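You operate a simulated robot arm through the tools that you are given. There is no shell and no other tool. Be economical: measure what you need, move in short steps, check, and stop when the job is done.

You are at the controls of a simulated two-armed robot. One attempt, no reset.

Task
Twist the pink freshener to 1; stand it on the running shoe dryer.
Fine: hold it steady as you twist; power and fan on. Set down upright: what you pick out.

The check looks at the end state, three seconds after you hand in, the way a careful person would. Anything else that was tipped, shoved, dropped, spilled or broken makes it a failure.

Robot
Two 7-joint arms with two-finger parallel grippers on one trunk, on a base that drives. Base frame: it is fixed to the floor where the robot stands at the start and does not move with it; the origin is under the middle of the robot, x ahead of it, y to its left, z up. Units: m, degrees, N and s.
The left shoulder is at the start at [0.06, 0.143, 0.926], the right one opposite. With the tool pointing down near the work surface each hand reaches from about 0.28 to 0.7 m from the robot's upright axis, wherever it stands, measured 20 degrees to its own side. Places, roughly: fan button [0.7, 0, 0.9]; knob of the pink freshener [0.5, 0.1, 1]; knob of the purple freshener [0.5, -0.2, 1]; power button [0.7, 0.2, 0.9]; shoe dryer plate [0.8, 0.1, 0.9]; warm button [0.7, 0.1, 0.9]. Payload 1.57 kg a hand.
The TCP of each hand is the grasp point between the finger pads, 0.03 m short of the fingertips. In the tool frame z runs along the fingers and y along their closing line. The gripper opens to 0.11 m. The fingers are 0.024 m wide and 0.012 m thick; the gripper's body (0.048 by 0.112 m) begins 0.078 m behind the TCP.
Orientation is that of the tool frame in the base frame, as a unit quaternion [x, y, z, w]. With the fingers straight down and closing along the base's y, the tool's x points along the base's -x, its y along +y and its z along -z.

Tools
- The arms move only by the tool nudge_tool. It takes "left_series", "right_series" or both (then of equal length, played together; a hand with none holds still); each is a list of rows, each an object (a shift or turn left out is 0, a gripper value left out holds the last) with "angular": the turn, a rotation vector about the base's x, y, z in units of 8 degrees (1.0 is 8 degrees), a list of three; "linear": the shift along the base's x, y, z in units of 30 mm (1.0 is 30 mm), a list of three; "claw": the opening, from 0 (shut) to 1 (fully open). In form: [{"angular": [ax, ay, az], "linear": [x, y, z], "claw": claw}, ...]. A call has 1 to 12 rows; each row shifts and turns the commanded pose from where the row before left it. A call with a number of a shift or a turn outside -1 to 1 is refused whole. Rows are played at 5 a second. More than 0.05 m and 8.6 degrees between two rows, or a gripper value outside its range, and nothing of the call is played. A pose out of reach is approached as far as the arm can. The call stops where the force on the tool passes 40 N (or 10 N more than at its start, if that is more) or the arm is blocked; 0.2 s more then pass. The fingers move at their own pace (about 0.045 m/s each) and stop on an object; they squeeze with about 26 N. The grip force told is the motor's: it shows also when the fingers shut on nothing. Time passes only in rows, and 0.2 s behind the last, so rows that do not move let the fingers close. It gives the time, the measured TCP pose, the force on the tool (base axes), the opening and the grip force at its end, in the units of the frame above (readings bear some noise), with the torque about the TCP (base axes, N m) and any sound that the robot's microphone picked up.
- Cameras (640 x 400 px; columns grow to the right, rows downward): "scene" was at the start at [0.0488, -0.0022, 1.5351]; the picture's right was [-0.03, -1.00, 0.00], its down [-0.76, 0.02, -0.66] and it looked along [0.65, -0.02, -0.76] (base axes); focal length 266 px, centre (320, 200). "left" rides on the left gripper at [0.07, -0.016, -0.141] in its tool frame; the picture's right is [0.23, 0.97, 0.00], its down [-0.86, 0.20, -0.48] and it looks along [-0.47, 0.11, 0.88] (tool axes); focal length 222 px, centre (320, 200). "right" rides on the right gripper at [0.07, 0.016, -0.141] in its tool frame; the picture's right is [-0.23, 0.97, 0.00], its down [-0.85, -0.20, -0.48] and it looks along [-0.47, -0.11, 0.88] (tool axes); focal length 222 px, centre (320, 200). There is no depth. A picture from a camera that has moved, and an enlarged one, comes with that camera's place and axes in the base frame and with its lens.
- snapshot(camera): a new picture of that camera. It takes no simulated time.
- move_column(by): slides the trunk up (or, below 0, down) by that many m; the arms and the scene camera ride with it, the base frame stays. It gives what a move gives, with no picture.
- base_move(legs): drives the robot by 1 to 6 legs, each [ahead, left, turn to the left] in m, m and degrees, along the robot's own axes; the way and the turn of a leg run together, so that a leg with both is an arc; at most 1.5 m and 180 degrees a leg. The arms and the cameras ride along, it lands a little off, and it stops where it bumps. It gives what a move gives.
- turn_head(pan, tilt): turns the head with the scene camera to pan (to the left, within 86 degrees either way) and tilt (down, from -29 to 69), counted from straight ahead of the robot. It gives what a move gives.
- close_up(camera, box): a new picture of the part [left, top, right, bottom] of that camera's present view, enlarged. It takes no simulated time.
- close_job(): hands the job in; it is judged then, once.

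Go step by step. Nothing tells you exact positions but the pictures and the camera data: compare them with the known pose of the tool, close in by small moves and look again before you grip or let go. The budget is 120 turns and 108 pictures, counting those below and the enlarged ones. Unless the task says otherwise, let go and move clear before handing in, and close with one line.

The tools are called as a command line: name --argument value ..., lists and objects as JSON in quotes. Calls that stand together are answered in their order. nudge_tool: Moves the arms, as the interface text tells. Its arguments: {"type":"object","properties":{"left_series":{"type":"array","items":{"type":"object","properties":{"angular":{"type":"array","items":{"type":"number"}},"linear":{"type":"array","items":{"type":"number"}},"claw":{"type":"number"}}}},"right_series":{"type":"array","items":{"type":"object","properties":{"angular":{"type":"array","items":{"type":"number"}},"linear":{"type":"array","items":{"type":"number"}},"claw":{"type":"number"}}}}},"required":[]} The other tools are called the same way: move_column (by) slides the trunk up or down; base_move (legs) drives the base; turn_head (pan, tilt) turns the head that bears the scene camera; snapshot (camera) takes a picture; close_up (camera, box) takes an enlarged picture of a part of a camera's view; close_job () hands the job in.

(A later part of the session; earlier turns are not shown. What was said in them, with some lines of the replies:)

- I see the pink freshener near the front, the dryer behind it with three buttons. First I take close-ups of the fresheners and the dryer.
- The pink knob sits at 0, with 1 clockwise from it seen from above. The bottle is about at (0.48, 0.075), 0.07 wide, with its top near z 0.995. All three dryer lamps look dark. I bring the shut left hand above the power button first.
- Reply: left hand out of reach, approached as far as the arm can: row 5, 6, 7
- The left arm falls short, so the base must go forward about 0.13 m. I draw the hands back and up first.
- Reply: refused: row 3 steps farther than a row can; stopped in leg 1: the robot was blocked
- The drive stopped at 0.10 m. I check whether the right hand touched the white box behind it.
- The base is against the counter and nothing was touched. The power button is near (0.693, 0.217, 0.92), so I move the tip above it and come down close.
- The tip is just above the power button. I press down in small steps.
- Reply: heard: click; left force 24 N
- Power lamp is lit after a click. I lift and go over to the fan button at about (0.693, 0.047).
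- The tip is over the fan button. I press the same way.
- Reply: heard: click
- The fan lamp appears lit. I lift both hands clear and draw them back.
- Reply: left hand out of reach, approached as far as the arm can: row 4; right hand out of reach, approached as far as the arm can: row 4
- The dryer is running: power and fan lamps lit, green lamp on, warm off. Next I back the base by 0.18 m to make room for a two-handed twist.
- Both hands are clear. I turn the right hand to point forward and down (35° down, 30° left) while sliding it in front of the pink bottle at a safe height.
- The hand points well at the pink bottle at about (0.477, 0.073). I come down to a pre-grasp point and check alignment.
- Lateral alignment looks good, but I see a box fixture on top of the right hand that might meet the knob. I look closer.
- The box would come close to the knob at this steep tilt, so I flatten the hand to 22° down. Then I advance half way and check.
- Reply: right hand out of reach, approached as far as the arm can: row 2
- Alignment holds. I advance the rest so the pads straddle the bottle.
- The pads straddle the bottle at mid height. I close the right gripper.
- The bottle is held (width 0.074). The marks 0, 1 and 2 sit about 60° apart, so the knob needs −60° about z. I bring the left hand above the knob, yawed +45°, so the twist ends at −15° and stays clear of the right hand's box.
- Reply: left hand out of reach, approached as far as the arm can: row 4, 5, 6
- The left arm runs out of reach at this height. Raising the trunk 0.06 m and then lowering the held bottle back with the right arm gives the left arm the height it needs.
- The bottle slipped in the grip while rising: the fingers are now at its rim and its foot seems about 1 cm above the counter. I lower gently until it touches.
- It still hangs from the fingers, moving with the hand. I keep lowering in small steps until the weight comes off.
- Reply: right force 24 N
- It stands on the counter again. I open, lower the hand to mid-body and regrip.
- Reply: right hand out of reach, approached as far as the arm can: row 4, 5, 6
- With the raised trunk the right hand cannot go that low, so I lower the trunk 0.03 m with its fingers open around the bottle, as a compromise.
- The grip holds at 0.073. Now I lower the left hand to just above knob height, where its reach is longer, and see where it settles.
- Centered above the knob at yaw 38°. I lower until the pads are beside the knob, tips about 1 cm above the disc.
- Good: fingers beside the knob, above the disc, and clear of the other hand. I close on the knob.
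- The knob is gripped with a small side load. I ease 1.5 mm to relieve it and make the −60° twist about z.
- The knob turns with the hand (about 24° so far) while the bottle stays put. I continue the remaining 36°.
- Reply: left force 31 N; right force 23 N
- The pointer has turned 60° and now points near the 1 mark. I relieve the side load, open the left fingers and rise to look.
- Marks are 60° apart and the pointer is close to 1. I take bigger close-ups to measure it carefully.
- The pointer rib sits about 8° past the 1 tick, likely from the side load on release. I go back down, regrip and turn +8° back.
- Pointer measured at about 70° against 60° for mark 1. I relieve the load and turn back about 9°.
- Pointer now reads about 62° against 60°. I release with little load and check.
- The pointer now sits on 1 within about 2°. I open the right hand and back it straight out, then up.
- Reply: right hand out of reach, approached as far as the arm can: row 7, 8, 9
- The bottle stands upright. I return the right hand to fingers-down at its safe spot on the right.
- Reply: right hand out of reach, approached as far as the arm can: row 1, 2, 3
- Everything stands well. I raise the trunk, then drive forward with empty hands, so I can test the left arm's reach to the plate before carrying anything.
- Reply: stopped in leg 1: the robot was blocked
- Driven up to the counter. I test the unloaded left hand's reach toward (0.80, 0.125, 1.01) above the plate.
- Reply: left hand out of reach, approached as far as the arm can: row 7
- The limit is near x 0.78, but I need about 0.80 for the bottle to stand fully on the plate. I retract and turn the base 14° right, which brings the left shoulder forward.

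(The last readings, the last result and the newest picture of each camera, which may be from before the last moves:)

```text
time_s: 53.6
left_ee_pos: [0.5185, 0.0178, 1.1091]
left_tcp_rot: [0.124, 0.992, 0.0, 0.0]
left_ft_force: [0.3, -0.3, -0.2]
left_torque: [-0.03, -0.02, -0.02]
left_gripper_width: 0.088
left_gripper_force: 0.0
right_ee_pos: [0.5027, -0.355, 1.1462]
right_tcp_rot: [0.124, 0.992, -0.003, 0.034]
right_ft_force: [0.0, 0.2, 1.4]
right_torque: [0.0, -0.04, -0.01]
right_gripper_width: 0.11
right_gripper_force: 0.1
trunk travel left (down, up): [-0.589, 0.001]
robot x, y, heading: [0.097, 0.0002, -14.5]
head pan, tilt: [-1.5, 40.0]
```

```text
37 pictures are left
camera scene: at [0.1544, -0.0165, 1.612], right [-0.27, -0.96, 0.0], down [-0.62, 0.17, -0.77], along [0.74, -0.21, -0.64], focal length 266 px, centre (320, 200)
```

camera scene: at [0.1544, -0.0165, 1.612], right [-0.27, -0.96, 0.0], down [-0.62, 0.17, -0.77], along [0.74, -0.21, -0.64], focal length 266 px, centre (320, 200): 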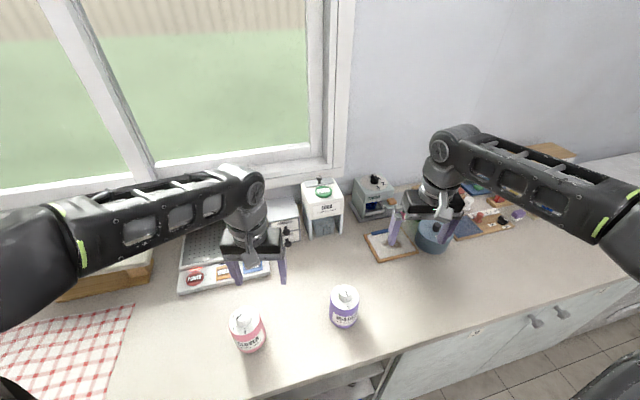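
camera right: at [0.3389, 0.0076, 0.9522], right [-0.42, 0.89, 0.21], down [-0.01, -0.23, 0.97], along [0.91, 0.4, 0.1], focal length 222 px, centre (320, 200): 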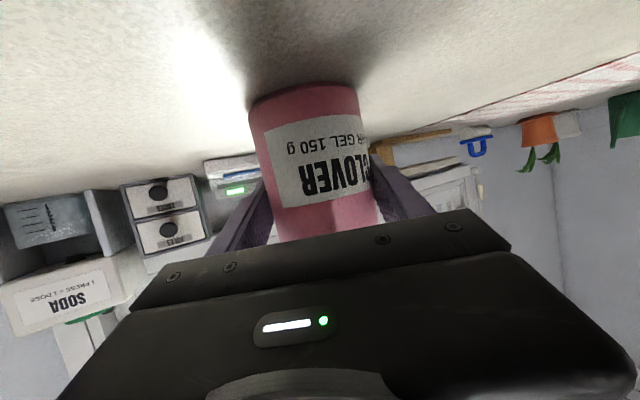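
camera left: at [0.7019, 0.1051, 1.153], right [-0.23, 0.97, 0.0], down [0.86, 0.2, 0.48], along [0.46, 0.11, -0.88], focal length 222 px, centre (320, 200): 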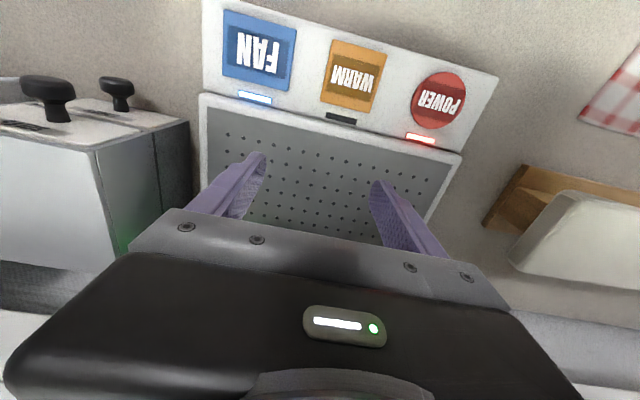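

Turned 14.5°. I bring the left hand over the pink bottle, fully open with yaw 0, and check centering.

nudge_tool --left_series '[{"angular": [0, 0, 0.9], "linear": [-0.55, 0.9, 0], "claw": 1}, {"angular": [0, 0, 0.89], "linear": [-0.55, 0.93, 0]}, {"linear": [0, 0, -0.5]}, {}]'

close_up --camera "left" --box '[220, 60, 420, 260]'

close_up --camera "scene" --box '[200, 270, 300, 370]'

```text
time_s: 54.6
left_ee_pos: [0.4855, 0.0736, 1.0967]
left_tcp_rot: [-0.002, 1.0, 0.0, 0.0]
left_ft_force: [-0.3, -1.1, -0.5]
left_torque: [0.06, 0.02, 0.04]
left_gripper_width: 0.1098
left_gripper_force: 0.2
right_ee_pos: [0.5011, -0.3553, 1.1461]
right_tcp_rot: [0.124, 0.992, -0.003, 0.034]
right_ft_force: [-0.3, -0.9, 0.4]
right_torque: [0.0, -0.03, 0.03]
right_gripper_width: 0.1098
right_gripper_force: 0.1
trunk travel left (down, up): [-0.589, 0.001]
robot x, y, heading: [0.1019, -0.0016, -14.2]
head pan, tilt: [-1.5, 40.0]
```

```text
2.00 times, centred on (320, 160) of left
camera zoom: at [0.4168, 0.0567, 1.2374], right [-0.23, 0.97, 0.0], down [0.85, 0.2, 0.48], along [0.47, 0.11, -0.88], focal length 444 px, centre (320, 280)
```

zoom: 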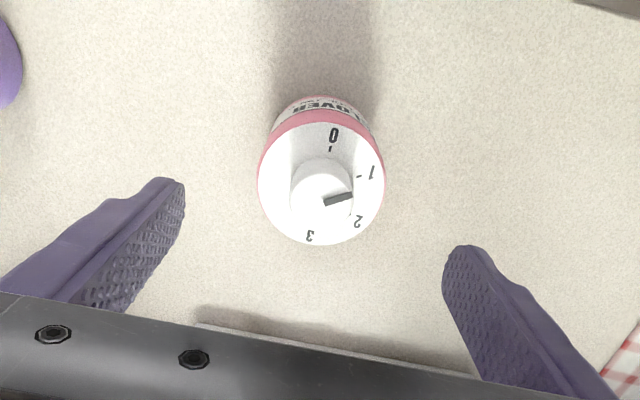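

```text
4.00 times, centred on (250, 320) of scene
camera zoom: at [0.1541, -0.0158, 1.612], right [-0.27, -0.96, 0.0], down [-0.62, 0.17, -0.77], along [0.74, -0.21, -0.64], focal length 1062 px, centre (600, -280)
```

zoom: 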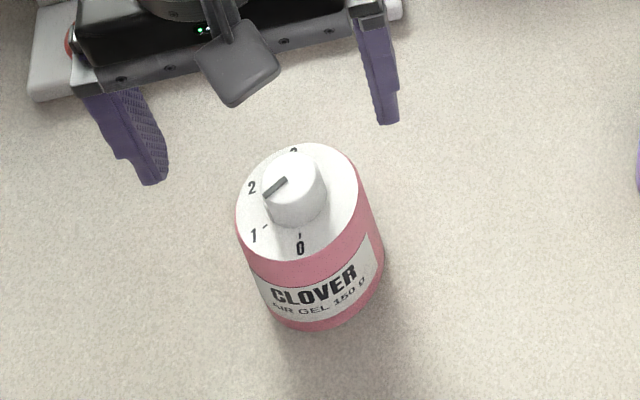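

Bottle centre is at (0.489, 0.074), well between the fingers. I descend to grip height.

nudge_tool --left_series '[{"linear": [0.1, 0.02, -0.9]}, {"linear": [0, 0, -0.9]}, {"linear": [0, 0, -0.9]}, {"linear": [0, 0, -0.8]}, {"linear": [0, 0, -0.55]}, {}]'

close_up --camera "left" --box '[220, 60, 420, 260]'

close_up --camera "scene" --box '[200, 270, 300, 370]'

```text
time_s: 56.0
left_ee_pos: [0.4887, 0.0744, 0.9727]
left_tcp_rot: [0.001, 1.0, 0.0, 0.0]
left_ft_force: [-0.1, -0.5, -0.8]
left_torque: [0.02, -0.03, -0.02]
left_gripper_width: 0.1101
left_gripper_force: 0.1
right_ee_pos: [0.5025, -0.3559, 1.1472]
right_tcp_rot: [0.123, 0.992, -0.003, 0.036]
right_ft_force: [-0.1, 0.5, -0.4]
right_torque: [0.02, -0.01, 0.05]
right_gripper_width: 0.1101
right_gripper_force: 0.1
trunk travel left (down, up): [-0.589, 0.001]
robot x, y, heading: [0.0972, 0.0016, -14.4]
head pan, tilt: [-1.5, 40.0]
```

```text
2.00 times, centred on (320, 160) of left
camera zoom: at [0.4191, 0.0566, 1.1142], right [-0.23, 0.97, 0.0], down [0.86, 0.2, 0.48], along [0.47, 0.11, -0.88], focal length 444 px, centre (320, 280)
```

zoom: 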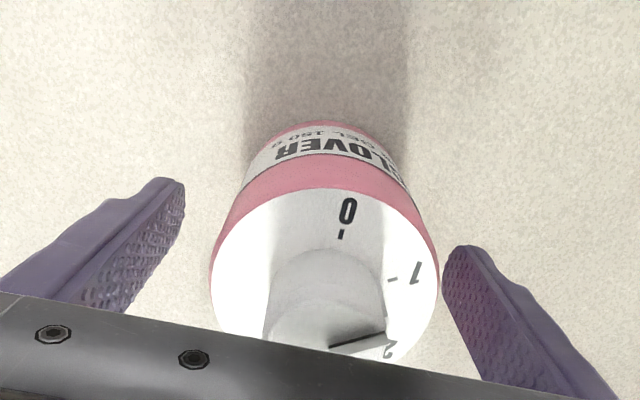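

```text
4.00 times, centred on (250, 320) of scene
camera zoom: at [0.1544, -0.016, 1.612], right [-0.27, -0.96, 0.0], down [-0.62, 0.17, -0.77], along [0.74, -0.21, -0.64], focal length 1062 px, centre (600, -280)
```

zoom: 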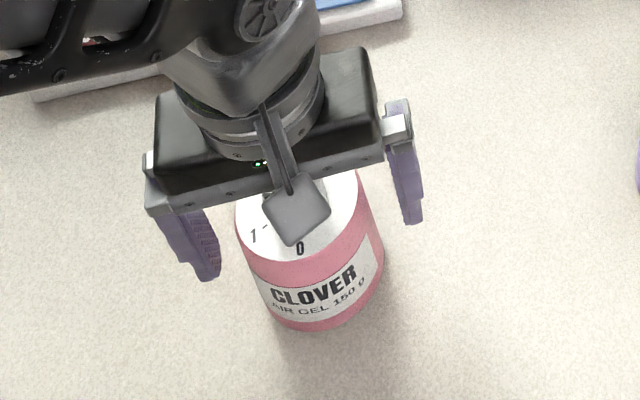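

Fingers straddle the body with clearance above the knob. I close, then lift slowly by 1 cm as a slip test.

nudge_tool --left_series '[{"claw": 0}, {}, {}, {}, {}]'

nudge_tool --left_series '[{"linear": [0, 0, 0.1]}, {"linear": [0, 0, 0.1]}, {"linear": [0, 0, 0.1]}, {"linear": [0, 0, 0.1]}, {"linear": [0, 0, 0.1]}, {}]'

close_up --camera "left" --box '[220, 60, 420, 260]'

close_up --camera "scene" --box '[200, 270, 300, 370]'

```text
time_s: 57.2
left_ee_pos: [0.4888, 0.0734, 0.9729]
left_tcp_rot: [0.0, 1.0, 0.001, -0.001]
left_ft_force: [-1.2, 0.4, -0.2]
left_torque: [0.09, 0.0, 0.0]
left_gripper_width: 0.073
left_gripper_force: 25.8
right_ee_pos: [0.5013, -0.355, 1.1467]
right_tcp_rot: [0.123, 0.992, -0.003, 0.035]
right_ft_force: [-0.2, 0.0, 0.6]
right_torque: [-0.02, 0.02, 0.02]
right_gripper_width: 0.11
right_gripper_force: 0.1
trunk travel left (down, up): [-0.589, 0.001]
robot x, y, heading: [0.1016, 0.0017, -14.2]
head pan, tilt: [-1.5, 40.0]
```

```text
time_s: 58.6
left_ee_pos: [0.4912, 0.072, 0.9891]
left_tcp_rot: [0.0, 1.0, 0.0, -0.001]
left_ft_force: [0.2, -0.7, -2.0]
left_torque: [-0.03, 0.02, 0.04]
left_gripper_width: 0.0732
left_gripper_force: 26.0
right_ee_pos: [0.5022, -0.3558, 1.1462]
right_tcp_rot: [0.124, 0.992, -0.004, 0.035]
right_ft_force: [-0.4, -0.1, -0.9]
right_torque: [0.04, -0.02, 0.05]
right_gripper_width: 0.1101
right_gripper_force: 0.0
trunk travel left (down, up): [-0.589, 0.001]
robot x, y, heading: [0.1006, -0.0008, -14.3]
head pan, tilt: [-1.5, 40.0]
```

```text
2.00 times, centred on (320, 160) of left
camera zoom: at [0.4204, 0.0555, 1.1301], right [-0.23, 0.97, 0.0], down [0.86, 0.2, 0.48], along [0.47, 0.11, -0.88], focal length 444 px, centre (320, 280)
```

zoom: 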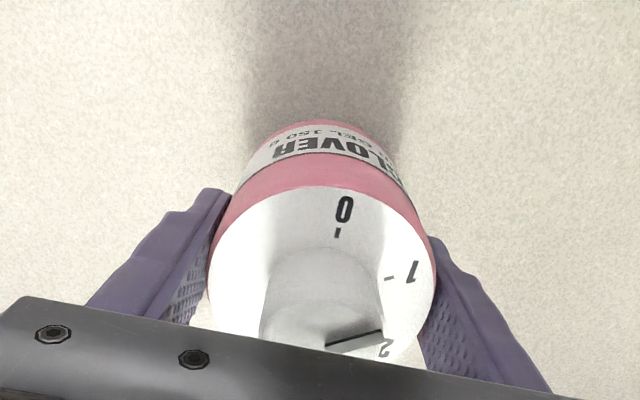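

```text
4.00 times, centred on (250, 320) of scene
camera zoom: at [0.1548, -0.016, 1.612], right [-0.27, -0.96, 0.0], down [-0.62, 0.17, -0.77], along [0.74, -0.21, -0.64], focal length 1062 px, centre (600, -280)
```

zoom: 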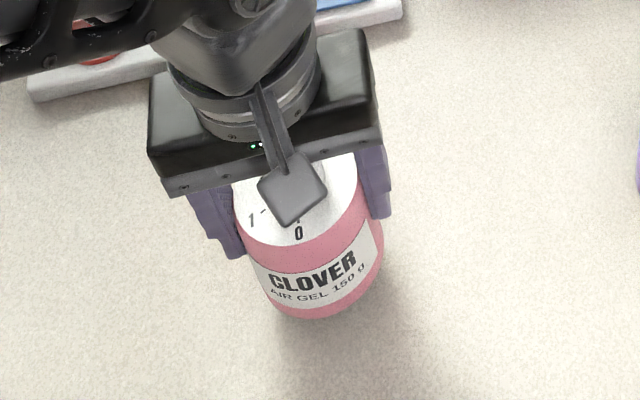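

The bottle hangs steady with no slip. I raise it to clear the dryer panel and carry it forward.

nudge_tool --left_series '[{"linear": [0, 0, 0.3]}, {"linear": [0.1, 0, 0.35]}, {"linear": [0.3, 0.1, 0.3]}, {"linear": [0.6, 0.15, 0]}, {"linear": [0.7, 0.2, 0]}, {"linear": [0.7, 0.2, 0]}, {"linear": [0.7, 0.2, 0]}, {"linear": [0.7, 0.2, 0]}, {"linear": [0.7, 0.2, 0]}, {"linear": [0.7, 0.2, 0]}, {"linear": [0.5, 0.1, 0]}, {}]'

snapshot --camera "scene"

snapshot --camera "left"

```text
time_s: 61.2
left_ee_pos: [0.6602, 0.1202, 1.0159]
left_tcp_rot: [0.0, 1.0, -0.001, -0.001]
left_ft_force: [0.3, -0.3, -1.4]
left_torque: [0.01, 0.0, 0.0]
left_gripper_width: 0.0731
left_gripper_force: 25.8
right_ee_pos: [0.5014, -0.356, 1.1467]
right_tcp_rot: [0.124, 0.992, -0.003, 0.035]
right_ft_force: [0.0, 0.5, 0.4]
right_torque: [0.0, 0.0, 0.01]
right_gripper_width: 0.1101
right_gripper_force: 0.0
trunk travel left (down, up): [-0.589, 0.001]
robot x, y, heading: [0.1046, 0.0018, -14.0]
head pan, tilt: [-1.5, 40.0]
```

```text
30 pictures are left
camera scene: at [0.1547, -0.016, 1.612], right [-0.27, -0.96, 0.0], down [-0.62, 0.17, -0.77], along [0.74, -0.21, -0.64], focal length 266 px, centre (320, 200)
```

scene: 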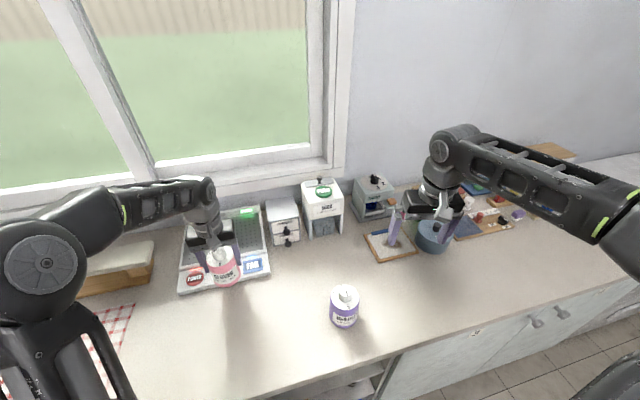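

```text
29 pictures are left
camera left: at [0.5912, 0.1034, 1.1583], right [-0.23, 0.97, 0.0], down [0.86, 0.2, 0.48], along [0.46, 0.11, -0.88], focal length 222 px, centre (320, 200)
```

left: 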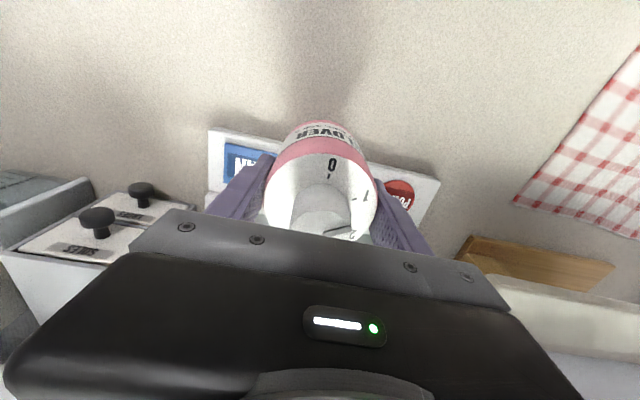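

The bottle passes above the panel with clearance. I go on to about (0.80, 0.125).

nudge_tool --left_series '[{"linear": [0.66, 0.03, 0]}, {"linear": [0.66, 0.03, 0]}, {"linear": [0.66, 0.03, 0]}, {"linear": [0.66, 0.03, 0]}, {"linear": [0.66, 0.03, 0]}, {"linear": [0.66, 0.03, 0]}, {"linear": [0.66, 0, 0]}, {}]'

close_up --camera "scene" --box '[160, 190, 300, 300]'

snapshot --camera "left"

```text
time_s: 63.0
left_ee_pos: [0.7992, 0.1252, 1.0176]
left_tcp_rot: [-0.001, 1.0, 0.0, -0.001]
left_ft_force: [-0.2, 0.2, -2.2]
left_torque: [-0.02, 0.0, -0.02]
left_gripper_width: 0.073
left_gripper_force: 26.1
right_ee_pos: [0.5012, -0.3555, 1.1471]
right_tcp_rot: [0.124, 0.992, -0.003, 0.034]
right_ft_force: [-0.3, -0.4, 0.4]
right_torque: [0.01, -0.02, -0.02]
right_gripper_width: 0.1099
right_gripper_force: 0.1
trunk travel left (down, up): [-0.589, 0.001]
robot x, y, heading: [0.0996, 0.0034, -14.1]
head pan, tilt: [-1.5, 40.0]
```

```text
3.64 times, centred on (230, 245) of scene
camera zoom: at [0.1544, -0.0159, 1.612], right [-0.27, -0.96, 0.0], down [-0.62, 0.17, -0.77], along [0.74, -0.21, -0.64], focal length 966 px, centre (647, 36)
```

zoom: 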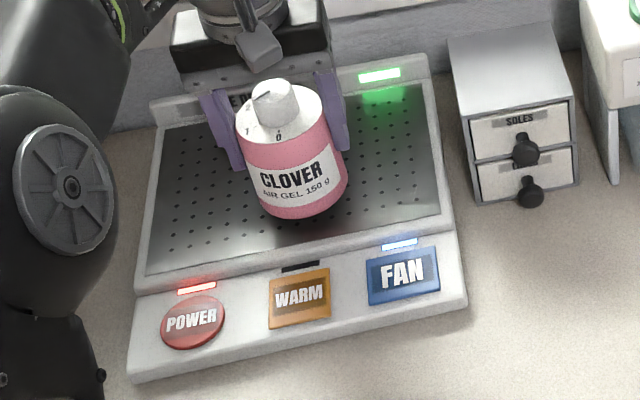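

```text
27 pictures are left
camera left: at [0.7296, 0.1078, 1.1586], right [-0.23, 0.97, 0.0], down [0.86, 0.2, 0.48], along [0.47, 0.11, -0.88], focal length 222 px, centre (320, 200)
```

left: 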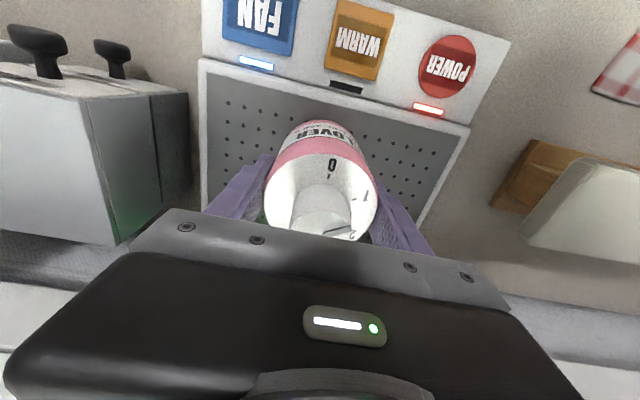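

The bottle is over the plate, clear of its edges. I lower in 3 mm steps, watching the force.

nudge_tool --left_series '[{"linear": [0, 0, -0.1]}, {"linear": [0, 0, -0.1]}, {"linear": [0, 0, -0.1]}, {"linear": [0, 0, -0.1]}, {}]'

nudge_tool --left_series '[{"linear": [0, 0, -0.07]}, {"linear": [0, 0, -0.07]}, {}]'

```text
time_s: 64.2
left_ee_pos: [0.799, 0.1259, 1.0039]
left_tcp_rot: [0.0, 1.0, 0.0, -0.001]
left_ft_force: [-0.6, -1.0, -1.9]
left_torque: [-0.01, 0.01, -0.01]
left_gripper_width: 0.0731
left_gripper_force: 25.7
right_ee_pos: [0.502, -0.3557, 1.145]
right_tcp_rot: [0.124, 0.992, -0.004, 0.034]
right_ft_force: [0.2, 0.2, 0.4]
right_torque: [-0.01, 0.0, -0.02]
right_gripper_width: 0.1099
right_gripper_force: 0.1
trunk travel left (down, up): [-0.589, 0.001]
robot x, y, heading: [0.0992, -0.0026, -14.4]
head pan, tilt: [-1.5, 40.0]
```

```text
time_s: 65.0
left_ee_pos: [0.7983, 0.1263, 1.0026]
left_tcp_rot: [0.0, 1.0, 0.0, 0.003]
left_ft_force: [0.0, 0.5, 13.5]
left_torque: [0.16, 0.58, -0.06]
left_gripper_width: 0.073
left_gripper_force: 25.6
right_ee_pos: [0.5013, -0.356, 1.147]
right_tcp_rot: [0.124, 0.992, -0.003, 0.035]
right_ft_force: [-0.4, 0.1, 0.2]
right_torque: [0.01, 0.0, -0.01]
right_gripper_width: 0.1099
right_gripper_force: 0.0
trunk travel left (down, up): [-0.589, 0.001]
robot x, y, heading: [0.0967, 0.0013, -14.2]
head pan, tilt: [-1.5, 40.0]
```

It rests on the plate with a light press. I ease up 2 mm to relieve it, open the fingers and look.

nudge_tool --left_series '[{"linear": [0, 0, 0.07]}, {}, {"claw": 1}, {}, {}, {}]'

close_up --camera "scene" --box '[160, 190, 300, 300]'

snapshot --camera "left"

```text
time_s: 66.4
left_ee_pos: [0.7986, 0.125, 1.0022]
left_tcp_rot: [0.0, 1.0, 0.001, 0.0]
left_ft_force: [-0.3, 0.5, 0.2]
left_torque: [0.01, 0.01, 0.01]
left_gripper_width: 0.11
left_gripper_force: 0.1
right_ee_pos: [0.5029, -0.3562, 1.1459]
right_tcp_rot: [0.123, 0.992, -0.003, 0.034]
right_ft_force: [0.1, -0.5, 0.2]
right_torque: [-0.04, -0.01, 0.03]
right_gripper_width: 0.11
right_gripper_force: 0.2
trunk travel left (down, up): [-0.589, 0.001]
robot x, y, heading: [0.102, -0.0024, -14.2]
head pan, tilt: [-1.5, 40.0]
```

```text
3.64 times, centred on (230, 245) of scene
camera zoom: at [0.1547, -0.0161, 1.612], right [-0.27, -0.96, 0.0], down [-0.62, 0.17, -0.77], along [0.74, -0.21, -0.64], focal length 966 px, centre (647, 36)
```

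zoom: 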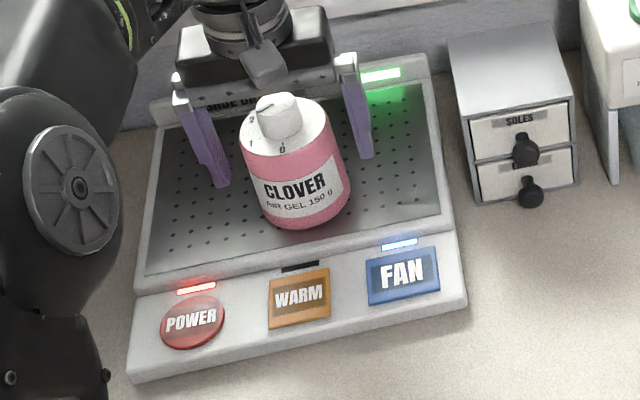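

```text
25 pictures are left
camera left: at [0.7292, 0.1079, 1.1437], right [-0.23, 0.97, 0.0], down [0.86, 0.2, 0.48], along [0.47, 0.11, -0.88], focal length 222 px, centre (320, 200)
```

left: 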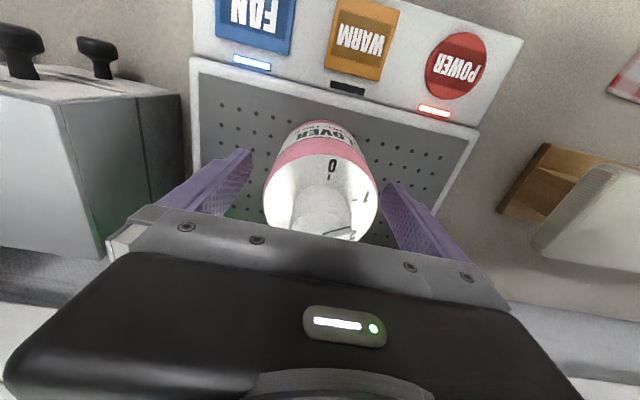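

It stands upright on the plate and all is free. I rise a little and draw the hand straight back between-finger clear, then up and away.

nudge_tool --left_series '[{"linear": [0, 0, 0.25]}, {"linear": [-0.6, 0, 0.2]}, {"linear": [-0.8, 0, 0]}, {"linear": [-0.9, 0, 0]}, {"linear": [-1, 0, 0]}, {"linear": [-1, 0, 0.3]}, {"linear": [-1, 0, 0.8]}, {"linear": [-1, 0.3, 1]}, {"linear": [-0.8, 0.8, 0.5]}, {"linear": [0, 1, 0]}, {}]'

snapshot --camera "scene"

close_up --camera "scene" --box '[160, 190, 300, 300]'

close_up --camera "scene" --box '[212, 208, 252, 233]'

```text
time_s: 68.8
left_ee_pos: [0.5837, 0.189, 1.095]
left_tcp_rot: [0.0, 1.0, 0.001, -0.001]
left_ft_force: [0.0, 0.4, 0.1]
left_torque: [-0.01, -0.01, 0.02]
left_gripper_width: 0.1102
left_gripper_force: 0.0
right_ee_pos: [0.5014, -0.3564, 1.1466]
right_tcp_rot: [0.124, 0.992, -0.004, 0.035]
right_ft_force: [0.2, 0.4, -0.9]
right_torque: [0.0, -0.01, 0.02]
right_gripper_width: 0.11
right_gripper_force: 0.1
trunk travel left (down, up): [-0.589, 0.001]
robot x, y, heading: [0.1035, 0.0023, -14.5]
head pan, tilt: [-1.5, 40.0]
```

```text
24 pictures are left
camera scene: at [0.1543, -0.0164, 1.612], right [-0.27, -0.96, 0.0], down [-0.62, 0.17, -0.77], along [0.74, -0.21, -0.64], focal length 266 px, centre (320, 200)
```

scene: 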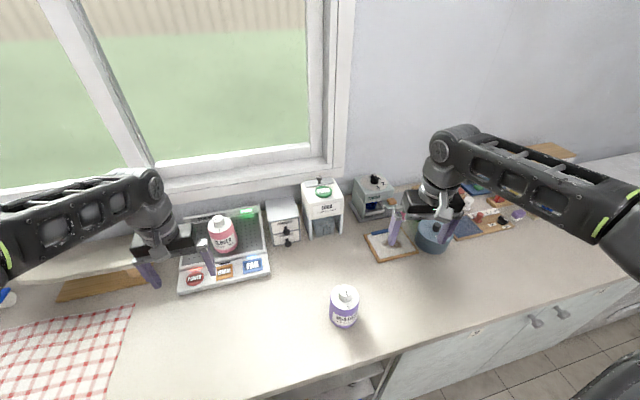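

```text
3.64 times, centred on (230, 245) of scene
camera zoom: at [0.1543, -0.0164, 1.612], right [-0.27, -0.96, 0.0], down [-0.62, 0.17, -0.77], along [0.74, -0.21, -0.64], focal length 966 px, centre (647, 36)
```

zoom: 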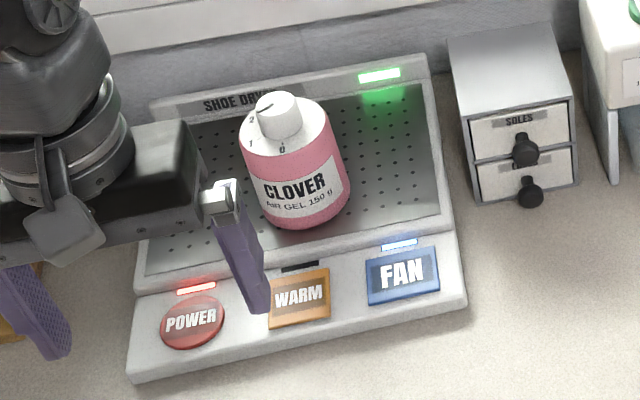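

```text
16.00 times, centred on (232, 220) of scene
camera zoom: at [0.1543, -0.0164, 1.612], right [-0.27, -0.96, 0.0], down [-0.62, 0.17, -0.77], along [0.74, -0.21, -0.64], focal length 4249 px, centre (1728, -128)
```

zoom: 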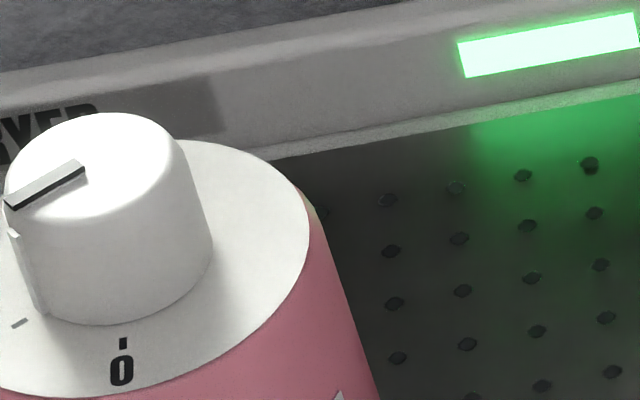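

The pink freshener stands upright on the plate with its rib lined up on 1. Power, fan and green lamps are lit, warm is off, and both hands are clear, so I hand in.

close_job

```text
The job is handed in.
```

The pink freshener is set to 1 (within about 2° of the mark) and stands upright on the running shoe dryer. Power and fan are on, and warm was left off. While I was gripping it, the bottle slipped once and lifted about 1 cm before I set it back down. I saw nothing else tipped or moved.
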